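You operate a simulated robot arm through the tools that you are given. There is no shell and no other tool. Be economical: measure what you need, move in short steps, check, and stop when the job is done.

You are at the controls of a simulated two-armed robot. One attempt, no reset.

TASK
Write the work slip's tariff into the clamped meter, using the probe.
Fine: park the probe on its post again; address and clock stay.

Only the result counts: the job must be done as asked and must still hold three seconds after the hand-in. Knocking over, shifting, dropping, spilling or breaking anything else fails it.

THE ROBOT
Two 6-joint arms with two-finger grippers on one trunk, on a base that drives. Base frame: it is fixed to the floor where the robot stands at the start and does not move with it; the origin is under the middle of the robot, x ahead of it, y to its left, z up; the surface under the hand at the start is at about z = 0.8. Lengths are in m, angles in rad, forces in N, time in s.
The left shoulder is at the start at [0.03, 0.178, 0.988], the right one opposite. With the tool pointing down near the work surface each hand reaches from about 0.46 to 0.84 m from the robot's upright axis, wherever it stands, measured 20 degrees to its own side. Places, roughly: holder switch [0.5, 0.4, 0.8]; left clamp [0.5, 0.4, 0.9]; medium meter [0.5, 1.5, 0.75]; mode knob [0.5, 0.2, 0.8]; programmer switch [0.6, 0.1, 0.8]; right clamp [0.5, 0.2, 0.9]; top of the probe post [0.7, 0.2, 0.8]; value knob [0.5, 0.1, 0.8]; work slip [0.3, 0.3, 0.8]; write key [0.5, 0.2, 0.8]. Payload 2.54 kg a hand.
Tool frame (each hand has its own): the origin (TCP) lies between the finger pads and is the grasp point; the fingertips stand 0.03 m ahead of it; z points along the fingers, y is the line along which they close. Largest opening 0.116 m; the body of the gripper starts 0.095 m behind the TCP.
Orientation is that of the tool frame in the base frame, as a unit quaternion [w, x, y, z]. With the fingers straight down and closing along the base's y, the tool's x points along the base's -x, its y along +y and its z along -z.

THE INTERFACE
- The arms move only by the tool servo_tool. It takes "left_steps", "right_steps" or both (then of equal length, played together; a hand with none holds still); each is a list of rows, each an object of numbers (a shift or turn left out is 0, a gripper value left out holds the last): "dx", "dy", "dz": the shift along the base's x, y, z in units of 20 mm (1.0 is 20 mm); "rx", "ry", "rz": the turn, a rotation vector about the base's x, y, z in units of 8 degrees (1.0 is 8 degrees); "grip": the closure in counts, from 0 (fully open) to 255 (shut). In form: [{"dx": .., "dy": .., "dz": .., "rx": .., "ry": .., "rz": .., "grip": ..}, ...]. A call has 1 to 10 rows; each row shifts and turns the commanded pose from where the row before left it. A call with a number of a shift or a turn outside -1 to 1 is refused whole. Rows are played at 5 a second. More than 0.05 m and 0.15 rad between two rows, or a gripper value outside its range, and nothing of the call is played. Where a pose cannot be reached the arm comes as near as it can. A force on the tool above 40 N (or 10 N above the force at the start of the call, whichever is more), or a blocked arm, ends the call early, and 0.2 s more pass. The fingers move at their own pace (about 0.153 m/s each) and stop on an object; they squeeze with about 26 N. The grip force told is the motor's: it shows also when the fingers shut on nothing. Time passes only in rows, and 0.2 s behind the last, so rows that do not move let the fingers close. It gives the time, the measured TCP pose, the force on the tool (base axes), the opening and the grip force at its end, in the units of the frame above (readings bear some noise), with the torque about the TCP (base axes, N m) and any sound that the robot's microphone picked up, and new pictures: "show" is both (left out), scene, wrist or none (wrist: the cameras of the hands that moved).
- Cameras (640 x 400 px; columns grow to the right, rows downward): "scene" is now at [0.0382, 0.0244, 1.7053]; the picture's right is [0.36, -0.93, 0.00], its down [-0.76, -0.29, -0.59] and it looks along [0.55, 0.21, -0.81] (base axes); focal length 295 px, centre (320, 200). "left" rides on the left gripper at [0.069, 0.015, -0.122] in its tool frame; the picture's right is [-0.21, 0.98, 0.00], its down [-0.83, -0.18, -0.53] and it looks along [-0.52, -0.11, 0.85] (tool axes); focal length 251 px, centre (320, 200). "right" rides on the right gripper at [0.069, -0.015, -0.122] in its tool frame; the picture's right is [0.21, 0.98, 0.00], its down [-0.83, 0.18, -0.53] and it looks along [-0.52, 0.11, 0.85] (tool axes); focal length 251 px, centre (320, 200). There is no depth. A picture from a camera that has moved, and an enlarged one, comes with that camera's place and axes in the base frame and with its lens.
- move_column(by): slides the trunk up (or, below 0, down) by that many m; the arms and the scene camera ride with it, the base frame stays. It gives what a move gives, with no picture.
- roll_base(legs): drives the robot by 1 to 6 legs, each [ahead, left, turn to the left] in m, m and rad, along the robot's own axes; the way and the turn of a leg run together, so that a leg with both is an arc; at most 1.5 m and 3.142 rad a leg. The arms and the cameras ride along, it lands a little off, and it stops where it bumps. It gives what a move gives, and a new picture of the scene camera.
- pan_tilt(pan, tilt): turns the head with the scene camera to pan (to the left, within 2.496 rad either way) and tilt (down, from -0.506 to 1.204), counted from straight ahead of the robot. It gives what a move gives, and a new picture of the scene camera.
- enlarge(camera, box): a new picture of the part [left, top, right, bottom] of that camera's present view, enlarged. It takes no simulated time.
- close_job(): hands the job in; it is judged then, once.

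Work in short steps. Places have to be worked out from the pictures, the camera data and where the tool is seen: move nearer, look again, correct. Check each grasp and each placing, and mend what went wrong. You have 120 turns and 260 pictures in all, those below and enlarged ones among them. Open the grippers and draw the arms clear of the work before you hand the job in, unless the task says otherwise; then end with one line.

The tools are called after ">>>" as a command line: name --argument value ..., lists and objects as JSON in quotes. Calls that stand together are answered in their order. servo_tool: Moves the arms, as the interface text tells. Its arguments: {"type":"object","properties":{"left_steps":{"type":"array","items":{"type":"object","properties":{"dx":{"type":"number"},"dy":{"type":"number"},"dz":{"type":"number"},"rx":{"type":"number"},"ry":{"type":"number"},"rz":{"type":"number"},"grip":{"type":"number"}}}},"right_steps":{"type":"array","items":{"type":"object","properties":{"dx":{"type":"number"},"dy":{"type":"number"},"dz":{"type":"number"},"rx":{"type":"number"},"ry":{"type":"number"},"rz":{"type":"number"},"grip":{"type":"number"}}}},"show":{"type":"string","enum":["both","scene","wrist","none"]}},"required":[]} The other tools are called the same way: move_column (by) slides the trunk up or down; roll_base (legs) drives the base; pan_tilt (pan, tilt) turns the head that bears the scene camera; enlarge (camera, box) takes an enlarged picture of a part of a camera's view; close_job () hands the job in.

At the start:

```text
t: 0.0
left_position: [0.3661, 0.3055, 1.1214]
left_tool_rot: [-0.001, 0.0, 1.0, 0.0]
left_ft_force: [0.1, -0.7, -0.2]
left_ft_torque: [-0.01, -0.03, -0.01]
left_width: 0.116
left_gripper_force: 0.1
right_position: [0.4714, -0.1012, 1.1285]
right_tool_rot: [-0.001, 0.0, 1.0, 0.0]
right_ft_force: [-0.9, -1.0, -0.1]
right_ft_torque: [0.0, 0.02, -0.03]
right_width: 0.1163
right_gripper_force: 0.1
trunk travel left (down, up): [-0.2, 0.34]
robot x, y, heading: [-0.0002, -0.0009, -0.004]
head pan, tilt: [0.37, 0.944]
```

scene: 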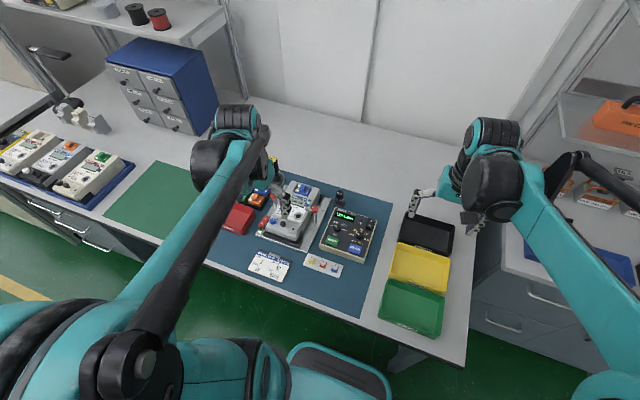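
right: 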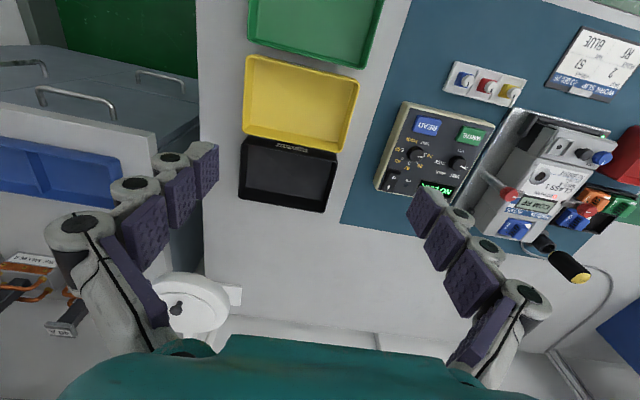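
left: 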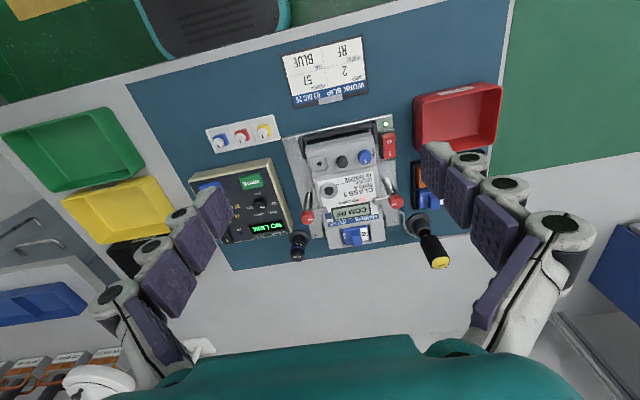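

I'll begin by looking closely at the slip, the meter and the programmer.

>>> enlarge --camera "left" --box '[270, 30, 390, 110]'

>>> enlarge --camera "left" --box '[180, 110, 480, 290]'

>>> enlarge --camera "scene" --box '[220, 160, 400, 290]'

>>> enlarge --camera "right" --box '[360, 60, 620, 260]'

```text
5.00 times, centred on (330, 70) of left
camera zoom: at [0.297, 0.3197, 1.2439], right [0.21, 0.98, 0.0], down [0.83, -0.18, 0.53], along [0.52, -0.11, -0.85], focal length 1257 px, centre (270, 850)
```

zoom: 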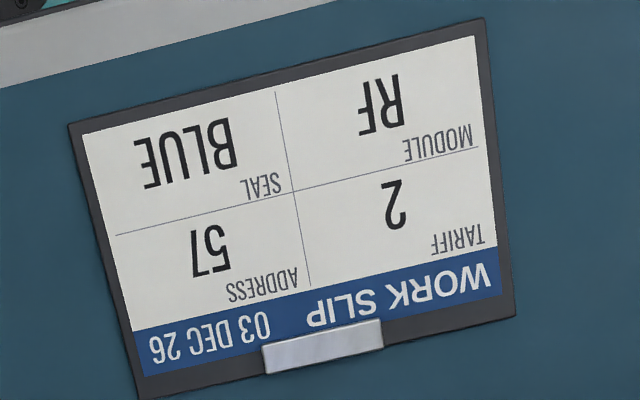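

```text
2.13 times, centred on (330, 200) of left
camera zoom: at [0.297, 0.3197, 1.2439], right [0.21, 0.98, 0.0], down [0.83, -0.18, 0.53], along [0.52, -0.11, -0.85], focal length 536 px, centre (299, 200)
```

zoom: 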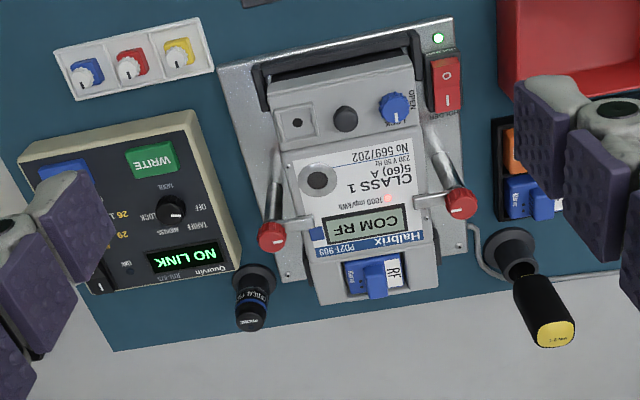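

```text
3.08 times, centred on (310, 225) of scene
camera zoom: at [0.0382, 0.0244, 1.7053], right [0.36, -0.93, 0.0], down [-0.76, -0.29, -0.59], along [0.55, 0.21, -0.81], focal length 907 px, centre (351, 123)
```

zoom: 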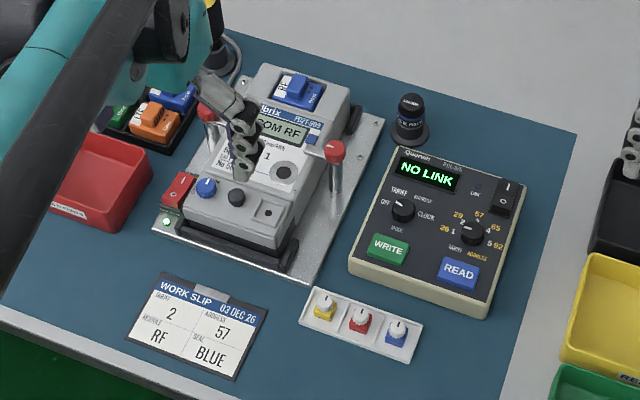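

```text
2.00 times, centred on (490, 160) of right
camera zoom: at [0.4024, -0.1161, 1.2524], right [-0.21, 0.98, 0.0], down [0.83, 0.18, 0.53], along [0.52, 0.11, -0.85], focal length 503 px, centre (-20, 280)
```

zoom: 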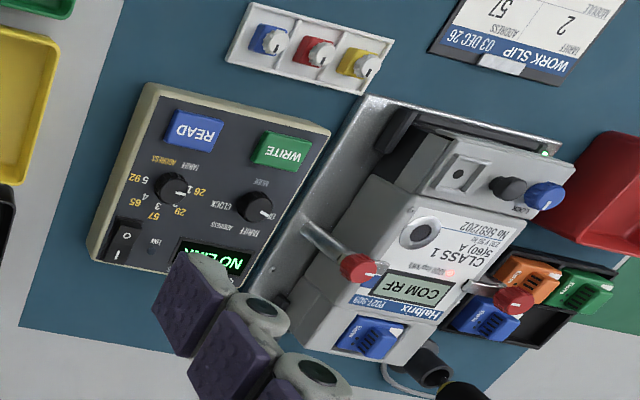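

The tariff is 2. I need a closer look at the two black objects (probe candidates) and at the programmer's labels.

>>> enlarge --camera "left" --box '[270, 200, 350, 270]'

>>> enlarge --camera "left" --box '[390, 200, 470, 280]'

>>> enlarge --camera "right" --box '[370, 95, 500, 200]'

>>> enlarge --camera "scene" --box '[310, 185, 390, 265]'

```text
5.71 times, centred on (310, 235) of left
camera zoom: at [0.297, 0.3197, 1.2439], right [0.21, 0.98, 0.0], down [0.83, -0.18, 0.53], along [0.52, -0.11, -0.85], focal length 1437 px, centre (377, 0)
```

zoom: 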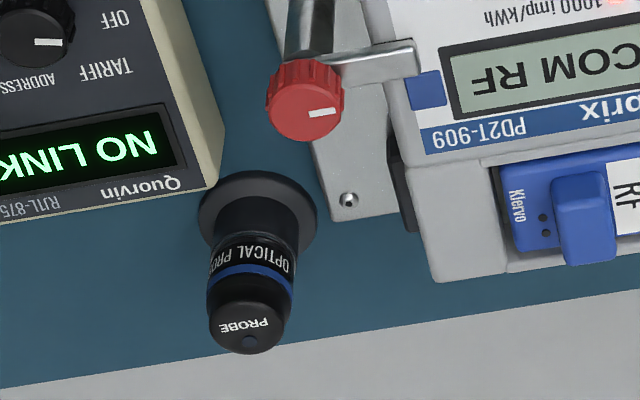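

```text
5.00 times, centred on (430, 240) of left
camera zoom: at [0.297, 0.3197, 1.2439], right [0.21, 0.98, 0.0], down [0.83, -0.18, 0.53], along [0.52, -0.11, -0.85], focal length 1257 px, centre (-230, 0)
```

zoom: 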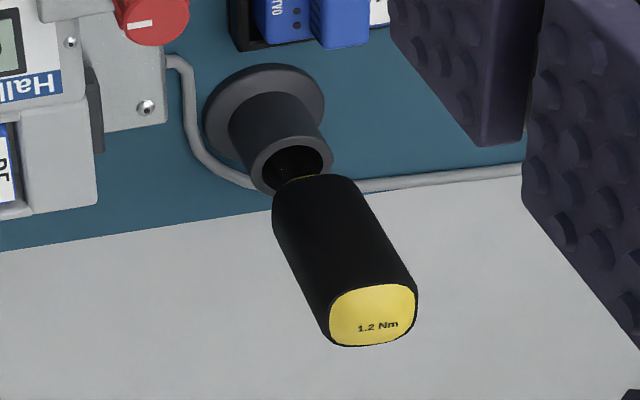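

```text
3.81 times, centred on (435, 148) of right
camera zoom: at [0.4024, -0.1161, 1.2524], right [-0.21, 0.98, 0.0], down [0.83, 0.18, 0.53], along [0.52, 0.11, -0.85], focal length 958 px, centre (-118, 400)
```

zoom: 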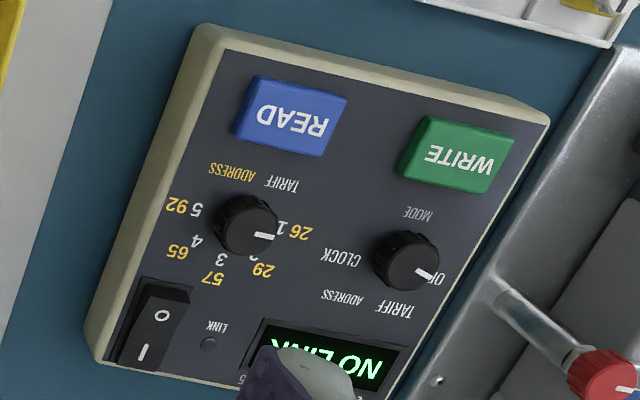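

```text
5.00 times, centred on (350, 225) of scene
camera zoom: at [0.0382, 0.0244, 1.7053], right [0.36, -0.93, 0.0], down [-0.76, -0.29, -0.59], along [0.55, 0.21, -0.81], focal length 1473 px, centre (170, 75)
```

zoom: 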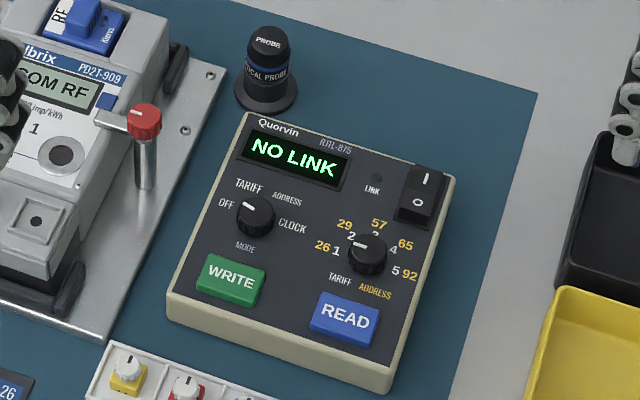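

Probe sits on its post at about [0.675, 0.19], top 0.847. Port is at about [0.522, 0.289, 0.854], the value knob at [0.526, 0.073, 0.853] and the mode knob at [0.527, 0.151, 0.853]. The right hand goes above the value knob, and the left hand moves aside a bit.

>>> servo_tool --right_steps '[{"dx": 0.275, "dy": 0.87, "dz": -0.8, "grip": 145}, {"dx": 0.275, "dy": 0.87, "dz": -0.8}, {"dx": 0.275, "dy": 0.87, "dz": -0.8}, {"dx": 0.275, "dy": 0.87, "dz": -0.8}, {"dx": 0.275, "dy": 0.87, "dz": -0.8}, {"dx": 0.275, "dy": 0.87, "dz": -0.8}, {"dx": 0.275, "dy": 0.87, "dz": -0.8}, {"dx": 0.275, "dy": 0.87, "dz": -0.8}, {"dx": 0.275, "dy": 0.87, "dz": -0.8}, {"dx": 0.275, "dy": 0.87, "dz": -0.8}]' --left_steps '[{"dy": 0.5}, {"dy": 0.5}, {"dy": 0.5}, {"dy": 0.5}, {"dy": 0.5}, {"dy": 0.5}, {"dy": 0.5}, {"dy": 0.5}, {}, {}]'

```text
t: 2.2
left_position: [0.3667, 0.387, 1.1216]
left_tool_rot: [0.0, 0.0, 1.0, 0.0]
left_ft_force: [0.0, 1.1, -0.5]
left_ft_torque: [0.01, 0.0, -0.01]
left_width: 0.116
left_gripper_force: 0.0
right_position: [0.5269, 0.0731, 0.9686]
right_tool_rot: [0.0, 0.0, 1.0, 0.0]
right_ft_force: [-0.5, -0.1, -0.1]
right_ft_torque: [-0.02, 0.03, 0.02]
right_width: 0.0499
right_gripper_force: 0.0
trunk travel left (down, up): [-0.2, 0.34]
robot x, y, heading: [0.0026, -0.0026, 0.001]
head pan, tilt: [0.37, 0.944]
camera scene: at [0.0392, 0.0253, 1.7052], right [0.36, -0.93, 0.0], down [-0.76, -0.29, -0.59], along [0.55, 0.21, -0.81], focal length 295 px, centre (320, 200)
camera right: at [0.4581, 0.0595, 1.0914], right [-0.21, 0.98, 0.0], down [0.83, 0.18, 0.53], along [0.52, 0.11, -0.85], focal length 251 px, centre (320, 200)
camera left: at [0.2979, 0.4017, 1.2441], right [0.21, 0.98, 0.0], down [0.83, -0.18, 0.53], along [0.52, -0.12, -0.85], focal length 251 px, centre (320, 200)
```

scene: 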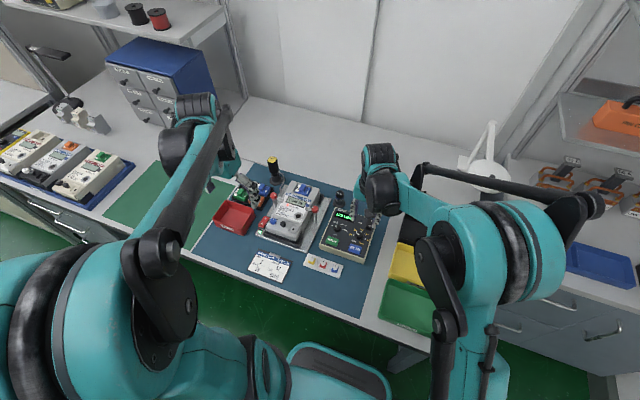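
right: 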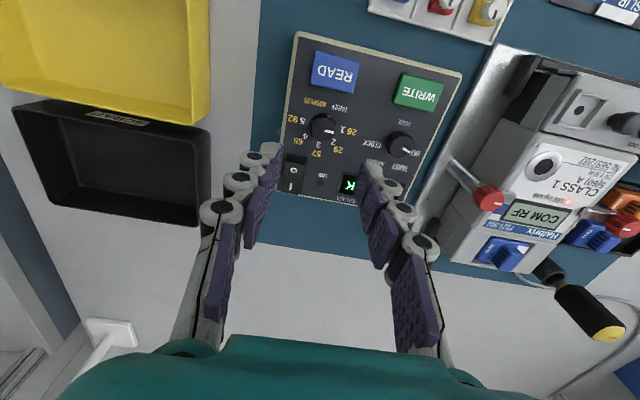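
left: 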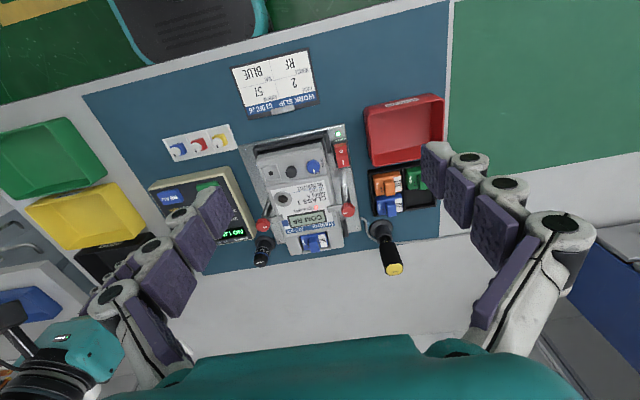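

The knob is right under the hand as predicted. A zoom gives its size and pointer.

>>> enlarge --camera "right" --box '[270, 80, 430, 180]'

```text
4.00 times, centred on (350, 130) of right
camera zoom: at [0.4581, 0.0595, 1.0914], right [-0.21, 0.98, 0.0], down [0.83, 0.18, 0.53], along [0.52, 0.11, -0.85], focal length 1006 px, centre (200, 480)
```

zoom: 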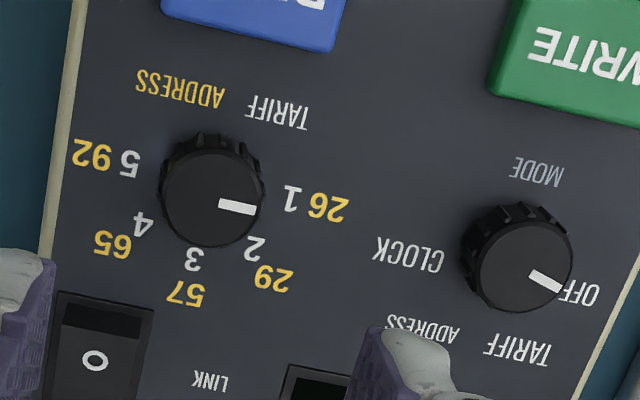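

Pointer is on 1, steps of 45°, with 2 clockwise from it. I'll descend with open fingers to the knob.

>>> servo_tool --right_steps '[{"dx": 0.06, "dy": 0.17, "dz": -0.9}, {"dz": -0.9}, {"dz": -0.9}, {"dz": -0.9}, {"dz": -0.9}]' --show "wrist"

>>> enlarge --camera "right" --box '[240, 110, 400, 210]'

```text
t: 3.4
left_position: [0.3658, 0.3858, 1.1219]
left_tool_rot: [0.0, -0.001, 1.0, 0.0]
left_ft_force: [-0.4, -0.6, -0.6]
left_ft_torque: [0.0, 0.02, 0.01]
left_width: 0.1162
left_gripper_force: 0.1
right_position: [0.5268, 0.0755, 0.8807]
right_tool_rot: [0.0, -0.001, 1.0, 0.0]
right_ft_force: [0.1, -0.2, 0.0]
right_ft_torque: [-0.01, -0.01, -0.01]
right_width: 0.0497
right_gripper_force: 0.2
trunk travel left (down, up): [-0.2, 0.34]
robot x, y, heading: [0.0009, 0.001, 0.001]
head pan, tilt: [0.37, 0.944]
camera right: at [0.4585, 0.0609, 1.0033], right [-0.21, 0.98, 0.0], down [0.83, 0.18, 0.53], along [0.52, 0.11, -0.85], focal length 251 px, centre (320, 200)
```

right: 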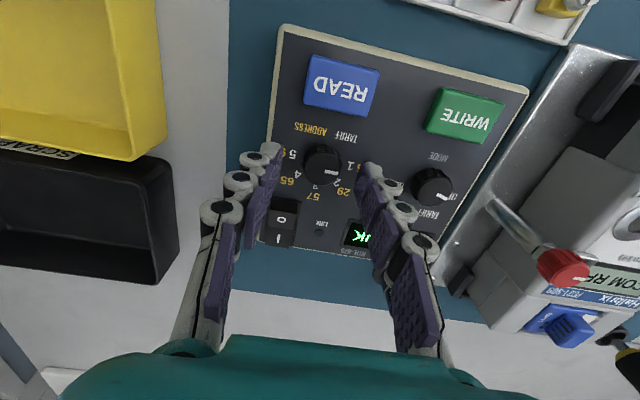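

```text
4.00 times, centred on (320, 160) of right
camera zoom: at [0.4585, 0.0609, 1.0033], right [-0.21, 0.98, 0.0], down [0.83, 0.18, 0.53], along [0.52, 0.11, -0.85], focal length 1006 px, centre (320, 360)
```

zoom: 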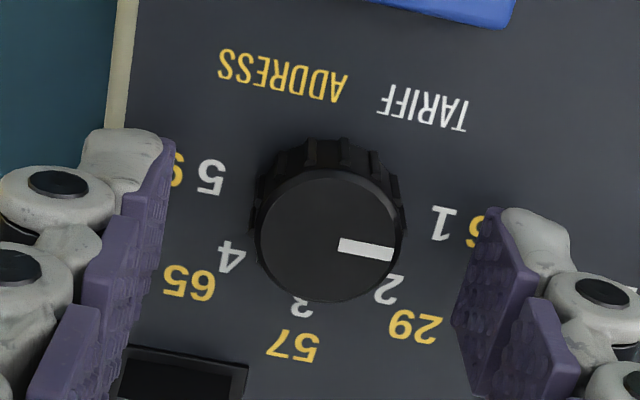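

Well aligned; fingertips are level with the knob top. Descend about 11 mm more and close.

>>> servo_tool --right_steps '[{"dz": -0.3}, {"dz": -0.27}, {"grip": 190}, {"grip": 230}, {}]' --show "wrist"

>>> enlarge --camera "right" --box '[240, 110, 400, 210]'

```text
t: 4.6
left_position: [0.3639, 0.3852, 1.1226]
left_tool_rot: [0.001, 0.0, 1.0, -0.001]
left_ft_force: [0.3, -0.2, 0.5]
left_ft_torque: [-0.01, -0.02, 0.0]
left_width: 0.1157
left_gripper_force: 0.1
right_position: [0.5262, 0.0751, 0.8701]
right_tool_rot: [0.0, 0.0, 1.0, -0.001]
right_ft_force: [3.4, 5.6, 26.4]
right_ft_torque: [0.23, 0.85, 0.0]
right_width: 0.0227
right_gripper_force: 45.5
trunk travel left (down, up): [-0.2, 0.34]
robot x, y, heading: [0.0015, 0.0025, -0.007]
head pan, tilt: [0.37, 0.944]
camera right: at [0.4574, 0.0618, 0.9921], right [-0.22, 0.98, 0.0], down [0.83, 0.18, 0.53], along [0.52, 0.12, -0.84], focal length 251 px, centre (320, 200)
```

right: 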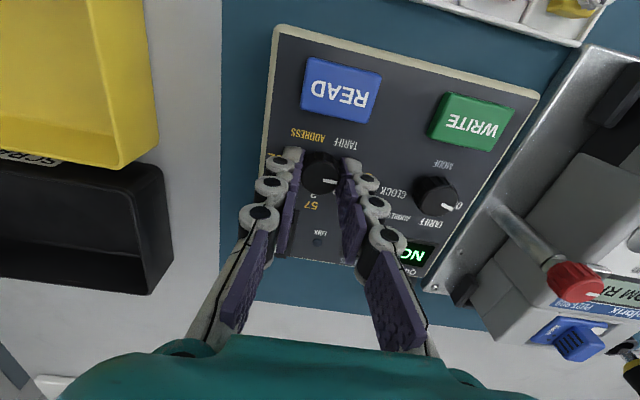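

```text
4.00 times, centred on (320, 160) of right
camera zoom: at [0.4574, 0.0618, 0.9921], right [-0.22, 0.98, 0.0], down [0.83, 0.18, 0.53], along [0.52, 0.12, -0.84], focal length 1006 px, centre (320, 360)
```

zoom: 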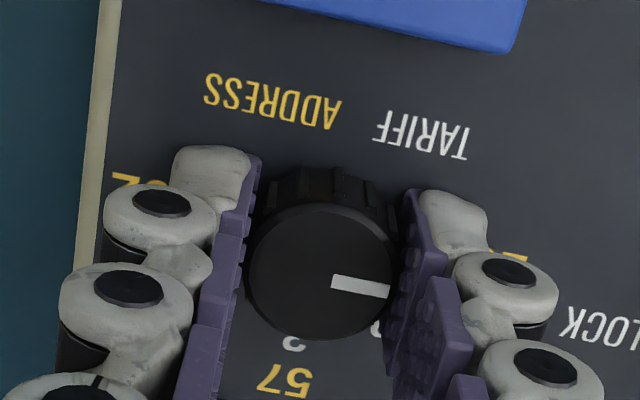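

Gripped, but it presses down 26 N, so the tips touch the face. Lift 2 mm, then turn clockwise.

>>> servo_tool --right_steps '[{"dz": -0.0}, {"dz": 0.12}, {"rz": -0.5}]' --show "wrist"

>>> enlarge --camera "right" --box '[240, 110, 400, 210]'

```text
t: 5.4
left_position: [0.3643, 0.3853, 1.1211]
left_tool_rot: [0.0, 0.0, 1.0, 0.0]
left_ft_force: [-0.3, -0.6, -0.1]
left_ft_torque: [-0.02, -0.01, 0.01]
left_width: 0.1161
left_gripper_force: 0.1
right_position: [0.5261, 0.0758, 0.8693]
right_tool_rot: [0.001, 0.035, 0.999, -0.001]
right_ft_force: [-10.6, 5.0, -3.6]
right_ft_torque: [0.12, -0.36, 0.07]
right_width: 0.0229
right_gripper_force: 44.9
trunk travel left (down, up): [-0.2, 0.34]
robot x, y, heading: [0.0016, -0.0013, -0.001]
head pan, tilt: [0.37, 0.944]
camera right: at [0.4568, 0.0669, 0.9922], right [-0.15, 0.99, 0.0], down [0.84, 0.12, 0.53], along [0.53, 0.08, -0.85], focal length 251 px, centre (320, 200)
```

right: 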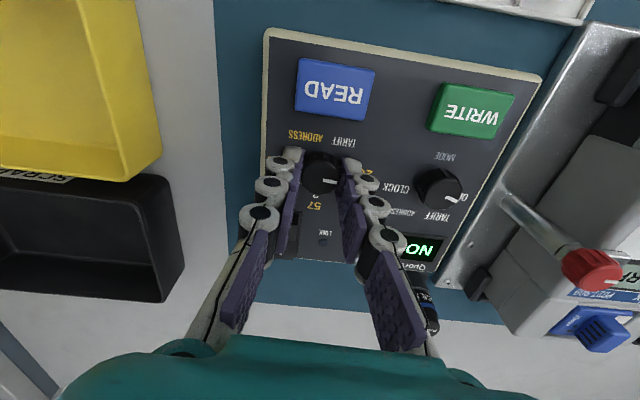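

```text
4.00 times, centred on (320, 160) of right
camera zoom: at [0.4568, 0.0669, 0.9922], right [-0.15, 0.99, 0.0], down [0.84, 0.12, 0.53], along [0.53, 0.08, -0.85], focal length 1006 px, centre (320, 360)
```

zoom: 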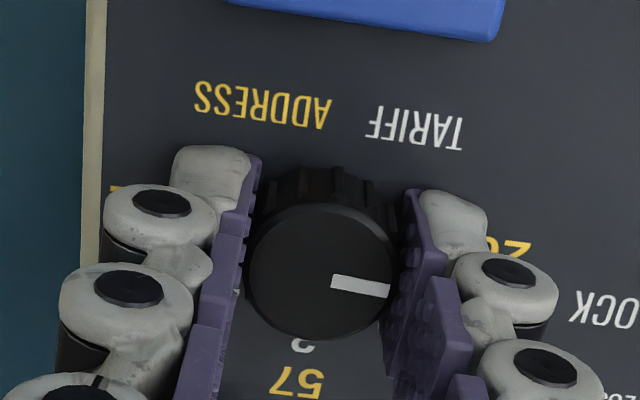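

The knob turns with the hand (gripped firmly). Continue to −45° in total.

>>> servo_tool --right_steps '[{"rz": -0.7}, {"rz": -0.7}, {"rz": -0.7}, {"rz": -0.7}, {"rz": -0.7}, {"rz": -0.8}, {"rz": -0.8}]' --show "wrist"

>>> enlarge --camera "right" --box '[240, 110, 400, 210]'

```text
t: 7.0
left_position: [0.3656, 0.3854, 1.1216]
left_tool_rot: [0.0, 0.0, 1.0, -0.001]
left_ft_force: [0.0, -0.2, 0.1]
left_ft_torque: [-0.02, -0.02, 0.01]
left_width: 0.1158
left_gripper_force: 0.2
right_position: [0.5258, 0.0747, 0.8703]
right_tool_rot: [0.0, 0.383, 0.924, -0.001]
right_ft_force: [-25.1, -0.3, -28.8]
right_ft_torque: [0.02, 0.64, 0.04]
right_width: 0.0228
right_gripper_force: 45.2
trunk travel left (down, up): [-0.2, 0.34]
robot x, y, heading: [-0.0006, 0.001, 0.005]
head pan, tilt: [0.37, 0.944]
camera right: at [0.4675, 0.1148, 0.9928], right [0.54, 0.84, 0.0], down [0.71, -0.45, 0.53], along [0.45, -0.29, -0.85], focal length 251 px, centre (320, 200)
```

right: 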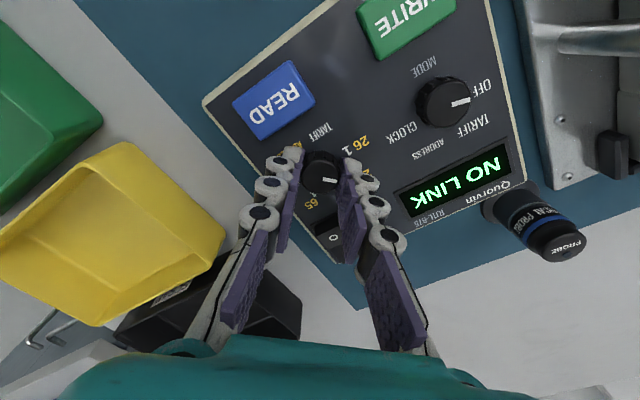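

```text
4.00 times, centred on (320, 160) of right
camera zoom: at [0.4675, 0.1148, 0.9928], right [0.54, 0.84, 0.0], down [0.71, -0.45, 0.53], along [0.45, -0.29, -0.85], focal length 1006 px, centre (320, 360)
```

zoom: 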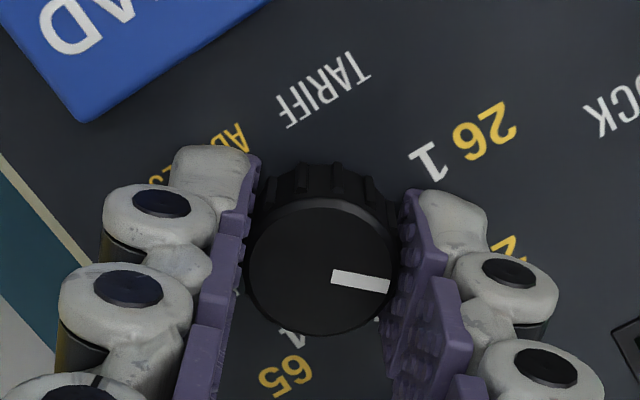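

Turned 45°. Release, rise, and check.

>>> servo_tool --right_steps '[{"grip": 145}, {}, {"dz": 0.7}, {"dz": 0.7}, {"dz": 0.7}, {"dz": 0.7, "rz": 0.8}, {"rz": 1}, {"rz": 1}, {"rz": 1}, {"rz": 1}]' --show "wrist"

>>> enlarge --camera "right" --box '[270, 80, 430, 180]'

```text
t: 9.2
left_position: [0.3666, 0.3855, 1.1216]
left_tool_rot: [-0.001, 0.0, 1.0, 0.0]
left_ft_force: [-0.4, -0.5, -0.1]
left_ft_torque: [-0.03, -0.01, 0.0]
left_width: 0.116
left_gripper_force: 0.1
right_position: [0.5288, 0.0756, 0.9257]
right_tool_rot: [0.0, 0.054, 0.999, -0.001]
right_ft_force: [-0.2, 0.3, -0.5]
right_ft_torque: [0.0, -0.02, -0.01]
right_width: 0.0501
right_gripper_force: 0.1
trunk travel left (down, up): [-0.2, 0.34]
robot x, y, heading: [0.001, -0.0018, -0.0]
head pan, tilt: [0.37, 0.944]
camera right: at [0.4581, 0.0689, 1.0496], right [-0.11, 0.99, 0.0], down [0.84, 0.09, 0.53], along [0.53, 0.06, -0.85], focal length 251 px, centre (320, 200)
```

right: 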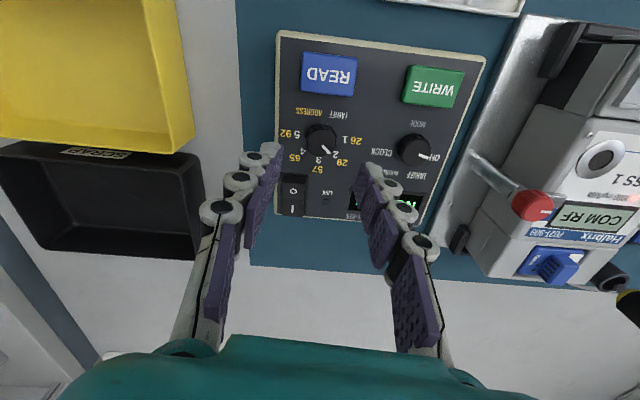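

```text
4.00 times, centred on (350, 130) of right
camera zoom: at [0.4581, 0.0689, 1.0496], right [-0.11, 0.99, 0.0], down [0.84, 0.09, 0.53], along [0.53, 0.06, -0.85], focal length 1006 px, centre (200, 480)
```

zoom: 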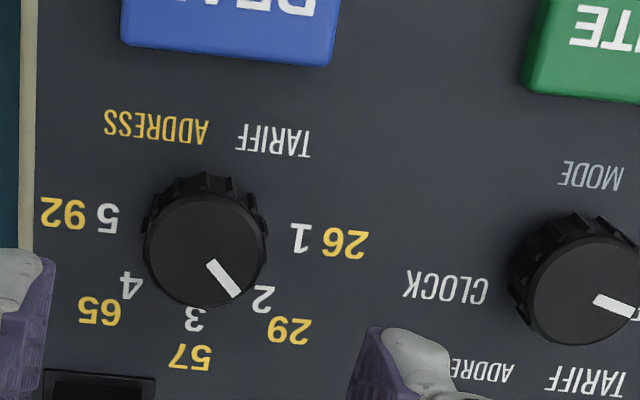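

Value is on 2. Next, the mode knob at about [0.5265, 0.1535]; move above it.

>>> servo_tool --right_steps '[{"dy": 0.8, "rz": 0.8, "dx": -0.1}, {"dy": 0.8}, {"dy": 0.8}, {"dy": 0.8}, {"dy": 0.7}, {"dz": -0.9}, {"dz": -0.9}, {}]' --show "wrist"

>>> enlarge --camera "right" --box '[240, 110, 400, 210]'

```text
t: 11.0
left_position: [0.3665, 0.3859, 1.1222]
left_tool_rot: [-0.001, 0.0, 1.0, 0.0]
left_ft_force: [-0.5, -0.1, -0.7]
left_ft_torque: [0.05, -0.01, -0.01]
left_width: 0.1159
left_gripper_force: 0.0
right_position: [0.524, 0.1533, 0.8905]
right_tool_rot: [0.0, 0.0, 1.0, 0.0]
right_ft_force: [0.7, 0.2, 0.1]
right_ft_torque: [-0.02, 0.01, -0.02]
right_width: 0.0499
right_gripper_force: 0.0
trunk travel left (down, up): [-0.2, 0.34]
robot x, y, heading: [-0.002, 0.0, -0.003]
head pan, tilt: [0.37, 0.944]
camera right: at [0.4544, 0.1396, 1.0135], right [-0.21, 0.98, 0.0], down [0.83, 0.18, 0.53], along [0.52, 0.11, -0.85], focal length 251 px, centre (320, 200)
```

right: 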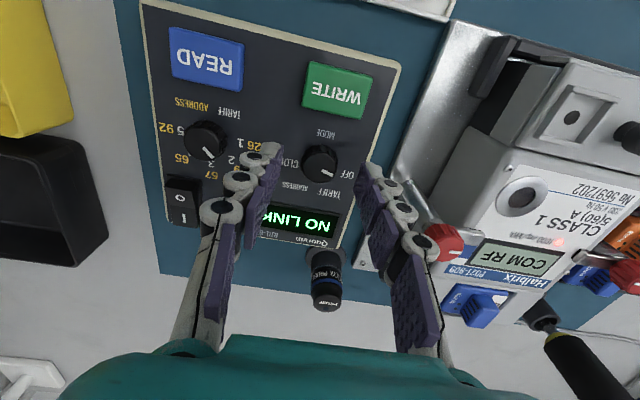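

```text
4.00 times, centred on (320, 160) of right
camera zoom: at [0.4544, 0.1396, 1.0135], right [-0.21, 0.98, 0.0], down [0.83, 0.18, 0.53], along [0.52, 0.11, -0.85], focal length 1006 px, centre (320, 360)
```

zoom: 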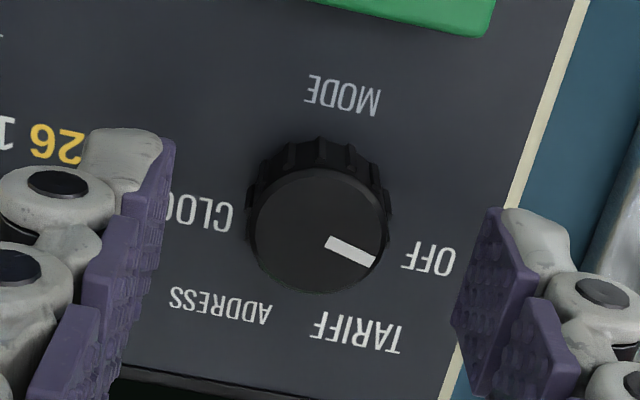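

Aligned within 3 mm; shift +x 3 mm, descend 19 mm and close.

>>> servo_tool --right_steps '[{"dx": 0.16}, {"dz": -0.5}, {"dz": -0.45}, {"grip": 190}, {"grip": 230}, {}, {"rz": -0.5}]' --show "wrist"

>>> enlarge --camera "right" --box '[240, 110, 400, 210]'

```text
t: 12.6
left_position: [0.3653, 0.3862, 1.1224]
left_tool_rot: [0.0, 0.0, 1.0, 0.001]
left_ft_force: [-0.3, 0.1, 0.1]
left_ft_torque: [0.03, -0.01, 0.01]
left_width: 0.1157
left_gripper_force: 0.1
right_position: [0.5289, 0.1534, 0.8738]
right_tool_rot: [0.0, 0.035, 0.999, 0.001]
right_ft_force: [-1.1, 1.5, 7.7]
right_ft_torque: [0.12, -0.03, 0.02]
right_width: 0.0229
right_gripper_force: 44.6
trunk travel left (down, up): [-0.2, 0.34]
robot x, y, heading: [0.0042, -0.0012, -0.002]
head pan, tilt: [0.37, 0.944]
camera right: at [0.4586, 0.1447, 0.9956], right [-0.15, 0.99, 0.0], down [0.84, 0.12, 0.53], along [0.53, 0.08, -0.85], focal length 251 px, centre (320, 200)
```

right: 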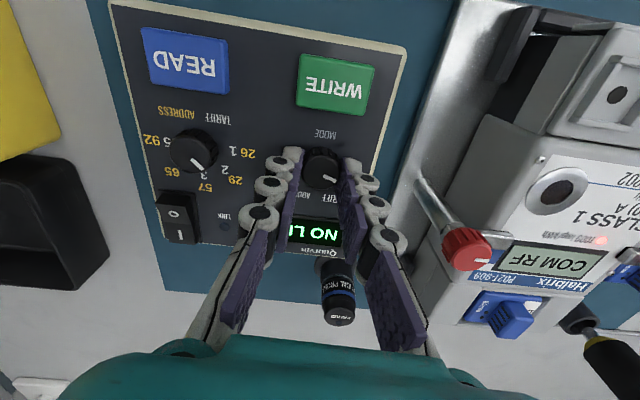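

```text
4.00 times, centred on (320, 160) of right
camera zoom: at [0.4586, 0.1447, 0.9956], right [-0.15, 0.99, 0.0], down [0.84, 0.12, 0.53], along [0.53, 0.08, -0.85], focal length 1006 px, centre (320, 360)
```

zoom: 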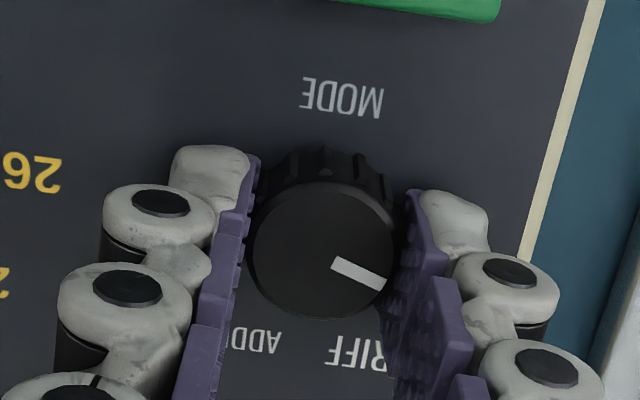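

Gripped; complete the 45° turn.

>>> servo_tool --right_steps '[{"rz": -0.7}, {"rz": -0.7}, {"rz": -0.7}, {"rz": -0.7}, {"rz": -0.7}, {"rz": -0.8}, {"rz": -0.8}]' --show "wrist"

>>> enlarge --camera "right" --box '[240, 110, 400, 210]'

>>> enlarge --camera "scene" --box '[300, 185, 400, 265]'

```text
t: 14.2
left_position: [0.3638, 0.3843, 1.1227]
left_tool_rot: [0.001, 0.0, 1.0, 0.001]
left_ft_force: [0.1, 0.0, 0.0]
left_ft_torque: [-0.01, 0.01, -0.02]
left_width: 0.1162
left_gripper_force: 0.0
right_position: [0.5272, 0.1522, 0.8719]
right_tool_rot: [0.0, 0.382, 0.924, 0.0]
right_ft_force: [2.2, 0.9, 27.1]
right_ft_torque: [-0.53, -0.6, 0.0]
right_width: 0.023
right_gripper_force: 45.2
trunk travel left (down, up): [-0.2, 0.34]
robot x, y, heading: [0.0014, 0.0006, -0.004]
head pan, tilt: [0.37, 0.944]
camera right: at [0.4681, 0.1916, 0.9953], right [0.54, 0.84, 0.0], down [0.71, -0.45, 0.53], along [0.45, -0.29, -0.85], focal length 251 px, centre (320, 200)
```

right: 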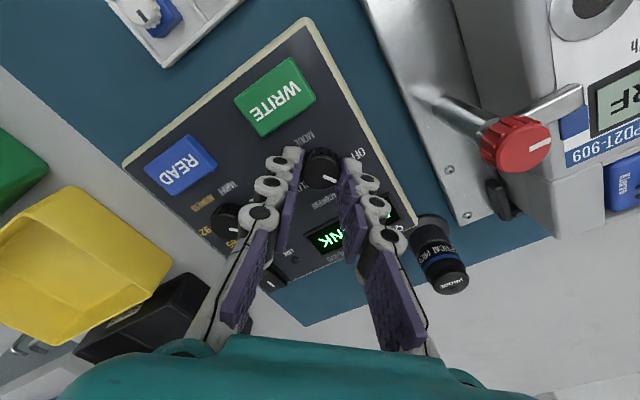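

```text
4.00 times, centred on (320, 160) of right
camera zoom: at [0.4681, 0.1916, 0.9953], right [0.54, 0.84, 0.0], down [0.71, -0.45, 0.53], along [0.45, -0.29, -0.85], focal length 1006 px, centre (320, 360)
```

zoom: 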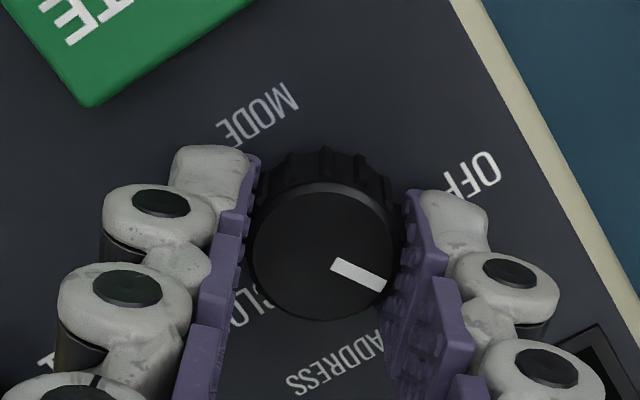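

```text
5.00 times, centred on (350, 225) of scene
camera zoom: at [0.0359, 0.024, 1.7054], right [0.36, -0.93, 0.0], down [-0.75, -0.29, -0.59], along [0.55, 0.21, -0.81], focal length 1473 px, centre (170, 75)
```

zoom: 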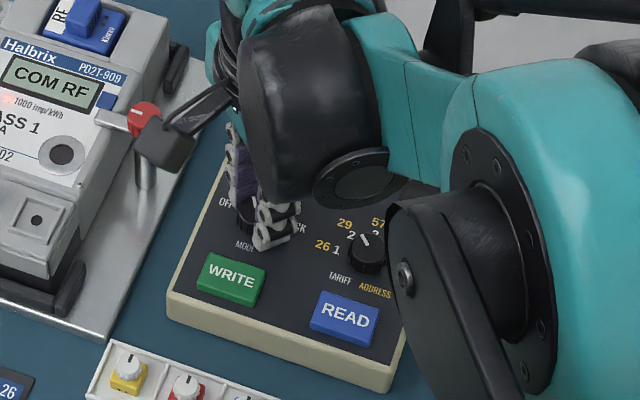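

Release, rise, unwind.

>>> servo_tool --right_steps '[{"grip": 145}, {}, {"dz": 0.7}, {"dz": 0.7}, {"dz": 0.7}, {"dz": 0.7, "rz": 0.8}, {"rz": 1, "dz": 0.4}, {"rz": 1}, {"rz": 1}, {"rz": 1}]' --show "wrist"

>>> enlarge --camera "right" --box '[180, 80, 380, 240]'

```text
t: 16.4
left_position: [0.3663, 0.3859, 1.1225]
left_tool_rot: [0.0, -0.001, 1.0, 0.0]
left_ft_force: [1.1, 0.1, 0.1]
left_ft_torque: [0.01, 0.01, 0.0]
left_width: 0.1161
left_gripper_force: 0.0
right_position: [0.5275, 0.154, 0.9355]
right_tool_rot: [0.0, 0.055, 0.998, 0.0]
right_ft_force: [-0.3, -0.3, 0.9]
right_ft_torque: [0.03, -0.01, -0.04]
right_width: 0.05
right_gripper_force: 0.1
trunk travel left (down, up): [-0.2, 0.34]
robot x, y, heading: [0.0027, -0.0014, -0.001]
head pan, tilt: [0.37, 0.944]
camera right: at [0.4579, 0.147, 1.0577], right [-0.11, 0.99, 0.0], down [0.84, 0.09, 0.53], along [0.53, 0.06, -0.85], focal length 251 px, centre (320, 200)
```

right: 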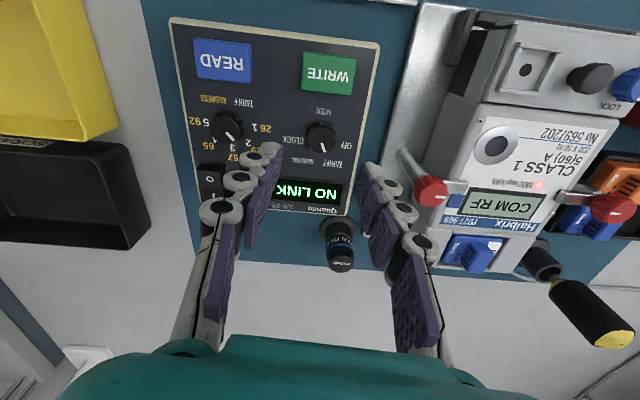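

```text
2.50 times, centred on (280, 160) of right
camera zoom: at [0.4579, 0.147, 1.0577], right [-0.11, 0.99, 0.0], down [0.84, 0.09, 0.53], along [0.53, 0.06, -0.85], focal length 629 px, centre (420, 300)
```

zoom: 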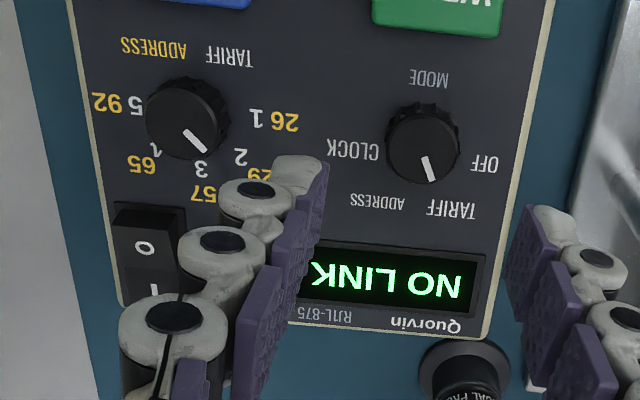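

Mode is at TARIFF, value 2. Right hand withdraws while the left goes toward the probe.

>>> servo_tool --right_steps '[{"dz": 1}, {"dz": 1}, {"dy": -1, "rz": 0.8}, {"dy": -1}, {"dy": -1}, {"dy": -1}, {"dy": -1}, {"dy": -1}, {"dy": -1}, {"dy": -1}]' --left_steps '[{"dx": 1, "grip": 130}, {"dx": 1}, {"dx": 1}, {"dx": 1}, {"dx": 1}, {"dx": 1}, {"dx": 1}, {"dx": 1}, {"dx": 1}, {"dx": 1}]' --show "none"

>>> servo_tool --left_steps '[{"dx": 0.5, "dy": -1, "dz": -0.6}, {"dx": 0.5, "dy": -1, "dz": -0.6}, {"dx": 0.5, "dy": -1, "dz": -0.6}, {"dx": 0.5, "dy": -1, "dz": -0.6}, {"dx": 0.5, "dy": -1, "dz": -0.6}, {"dx": 0.5, "dy": -1, "dz": -0.6}, {"dx": 0.5, "dy": -1, "dz": -0.6}, {"dx": 0.5, "dy": -1, "dz": -0.6}, {"dx": 0.5, "dy": -1, "dz": -0.6}, {"dx": 0.5, "dy": -0.8, "dz": -0.6}]'

>>> enlarge --camera "left" --box '[240, 80, 400, 220]'

```text
t: 18.6
left_position: [0.5681, 0.3841, 1.122]
left_tool_rot: [0.0, 0.0, 1.0, 0.0]
left_ft_force: [-0.5, 0.0, 0.0]
left_ft_torque: [-0.02, -0.02, -0.01]
left_width: 0.0567
left_gripper_force: 0.1
right_position: [0.5284, -0.0072, 0.9754]
right_tool_rot: [0.0, 0.0, 1.0, 0.0]
right_ft_force: [0.5, -1.1, 0.2]
right_ft_torque: [-0.02, -0.01, 0.0]
right_width: 0.05
right_gripper_force: 0.0
trunk travel left (down, up): [-0.2, 0.34]
robot x, y, heading: [-0.0003, -0.0006, 0.001]
head pan, tilt: [0.37, 0.944]
```

```text
t: 20.8
left_position: [0.6674, 0.1877, 1.0025]
left_tool_rot: [0.001, 0.0, 1.0, 0.0]
left_ft_force: [-0.3, 0.3, -0.1]
left_ft_torque: [0.05, 0.0, -0.01]
left_width: 0.0568
left_gripper_force: 0.1
right_position: [0.5292, -0.0064, 0.9752]
right_tool_rot: [0.0, 0.002, 1.0, 0.001]
right_ft_force: [-0.3, 0.1, 0.6]
right_ft_torque: [0.0, 0.01, 0.02]
right_width: 0.0501
right_gripper_force: 0.1
trunk travel left (down, up): [-0.2, 0.34]
robot x, y, heading: [0.0028, -0.0021, 0.002]
head pan, tilt: [0.37, 0.944]
camera scene: at [0.0391, 0.024, 1.7053], right [0.36, -0.93, 0.0], down [-0.76, -0.29, -0.59], along [0.55, 0.21, -0.81], focal length 295 px, centre (320, 200)
camera left: at [0.599, 0.2021, 1.1247], right [0.21, 0.98, 0.0], down [0.83, -0.18, 0.53], along [0.52, -0.11, -0.85], focal length 251 px, centre (320, 200)
```

scene: 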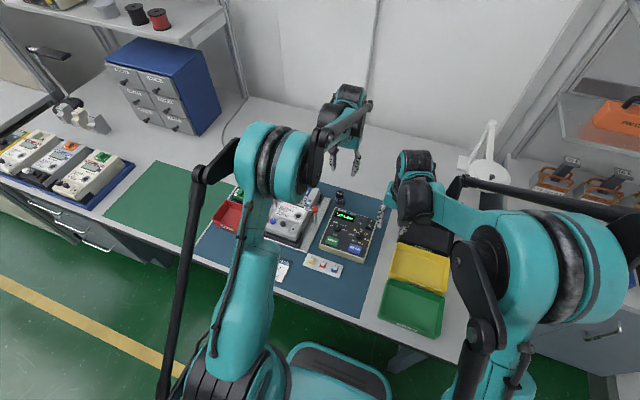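
left: 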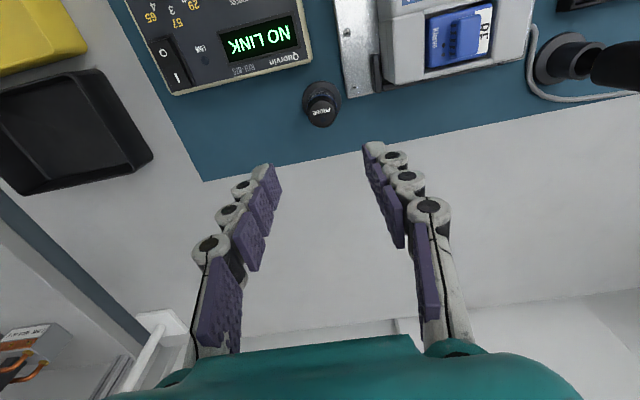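

```text
2.86 times, centred on (320, 150) of left
camera zoom: at [0.599, 0.2021, 1.1247], right [0.21, 0.98, 0.0], down [0.83, -0.18, 0.53], along [0.52, -0.11, -0.85], focal length 718 px, centre (320, 343)
```

zoom: 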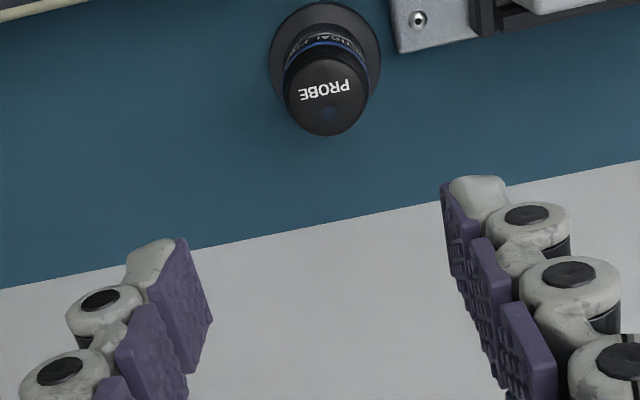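

Probe top about [0.660, 0.191, 0.86], diameter ~30 mm. Move above it, fingertips just above its top.

>>> servo_tool --left_steps '[{"dx": -0.36, "dy": 0.15, "dz": -0.8}, {"dz": -0.8}, {"dz": -0.8}, {"dz": -0.8}, {"dz": -0.8}, {}]' --show "wrist"

>>> enlarge --camera "left" --box '[240, 80, 400, 220]'

```text
t: 22.2
left_position: [0.6574, 0.1905, 0.9231]
left_tool_rot: [0.0, 0.0, 1.0, 0.0]
left_ft_force: [-1.3, -0.7, 0.7]
left_ft_torque: [-0.01, 0.01, -0.02]
left_width: 0.057
left_gripper_force: 0.1
right_position: [0.5277, -0.008, 0.9759]
right_tool_rot: [0.0, 0.0, 1.0, 0.0]
right_ft_force: [0.4, -0.9, -0.5]
right_ft_torque: [0.01, -0.02, 0.04]
right_width: 0.05
right_gripper_force: 0.0
trunk travel left (down, up): [-0.2, 0.34]
robot x, y, heading: [-0.0036, 0.0013, -0.002]
head pan, tilt: [0.37, 0.944]
camera left: at [0.5892, 0.2063, 1.045], right [0.21, 0.98, 0.0], down [0.83, -0.18, 0.53], along [0.52, -0.11, -0.85], focal length 251 px, centre (320, 200)
```

left: 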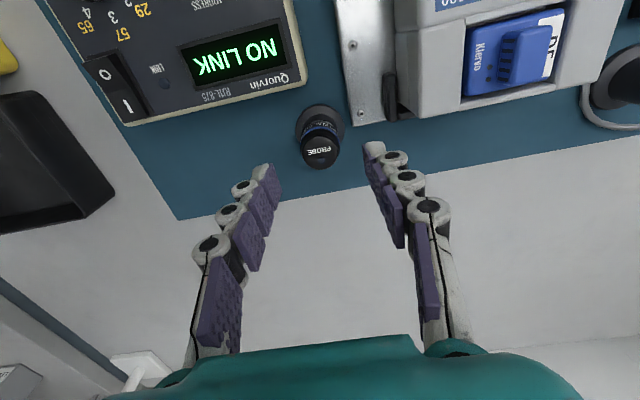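

```text
2.86 times, centred on (320, 150) of left
camera zoom: at [0.5892, 0.2063, 1.045], right [0.21, 0.98, 0.0], down [0.83, -0.18, 0.53], along [0.52, -0.11, -0.85], focal length 718 px, centre (320, 343)
```

zoom: 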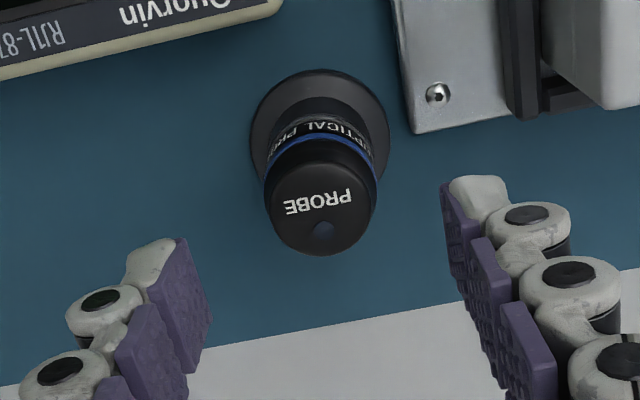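

Aligned. Descend so the tips are around z 0.836 (beside the blue ring/label) and close.

>>> servo_tool --left_steps '[{"dx": 0.05, "dz": -0.7}, {"dz": -0.7}, {"dz": -0.7}, {"dz": -0.75}, {"grip": 180}, {"grip": 220}, {}, {}]' --show "wrist"

>>> enlarge --camera "left" --box '[240, 80, 400, 220]'

```text
t: 24.0
left_position: [0.6597, 0.1924, 0.8647]
left_tool_rot: [-0.001, -0.001, 1.0, 0.0]
left_ft_force: [0.1, -0.3, 2.4]
left_ft_torque: [0.02, -0.02, -0.01]
left_width: 0.0308
left_gripper_force: 22.1
right_position: [0.5272, -0.0091, 0.9763]
right_tool_rot: [-0.001, 0.0, 1.0, 0.0]
right_ft_force: [0.0, -0.9, 0.1]
right_ft_torque: [0.0, -0.03, -0.01]
right_width: 0.0499
right_gripper_force: 0.1
trunk travel left (down, up): [-0.2, 0.34]
robot x, y, heading: [0.0026, 0.001, -0.003]
head pan, tilt: [0.37, 0.944]
camera left: at [0.5917, 0.2076, 0.9862], right [0.21, 0.98, 0.0], down [0.83, -0.18, 0.53], along [0.52, -0.11, -0.85], focal length 251 px, centre (320, 200)
```

left: 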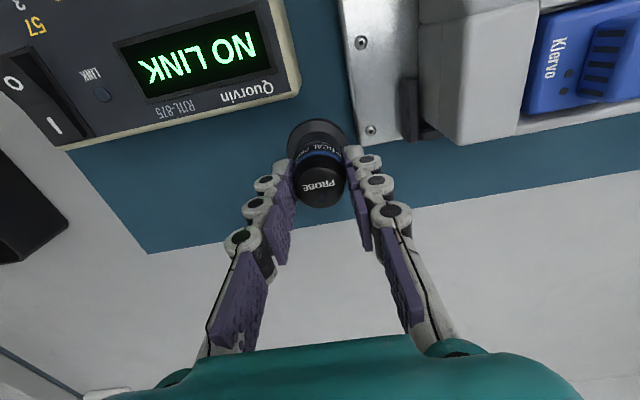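

```text
2.86 times, centred on (320, 150) of left
camera zoom: at [0.5917, 0.2076, 0.9862], right [0.21, 0.98, 0.0], down [0.83, -0.18, 0.53], along [0.52, -0.11, -0.85], focal length 718 px, centre (320, 343)
```

zoom: 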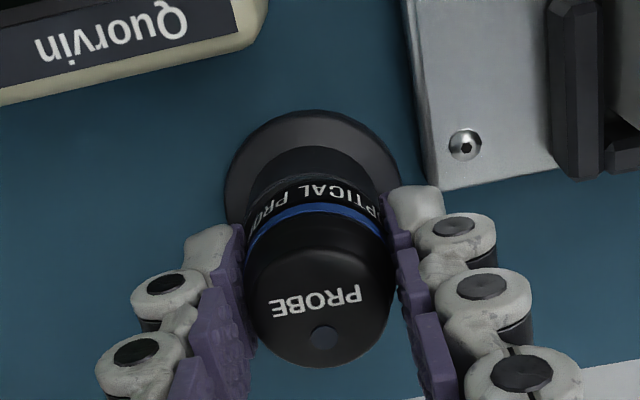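

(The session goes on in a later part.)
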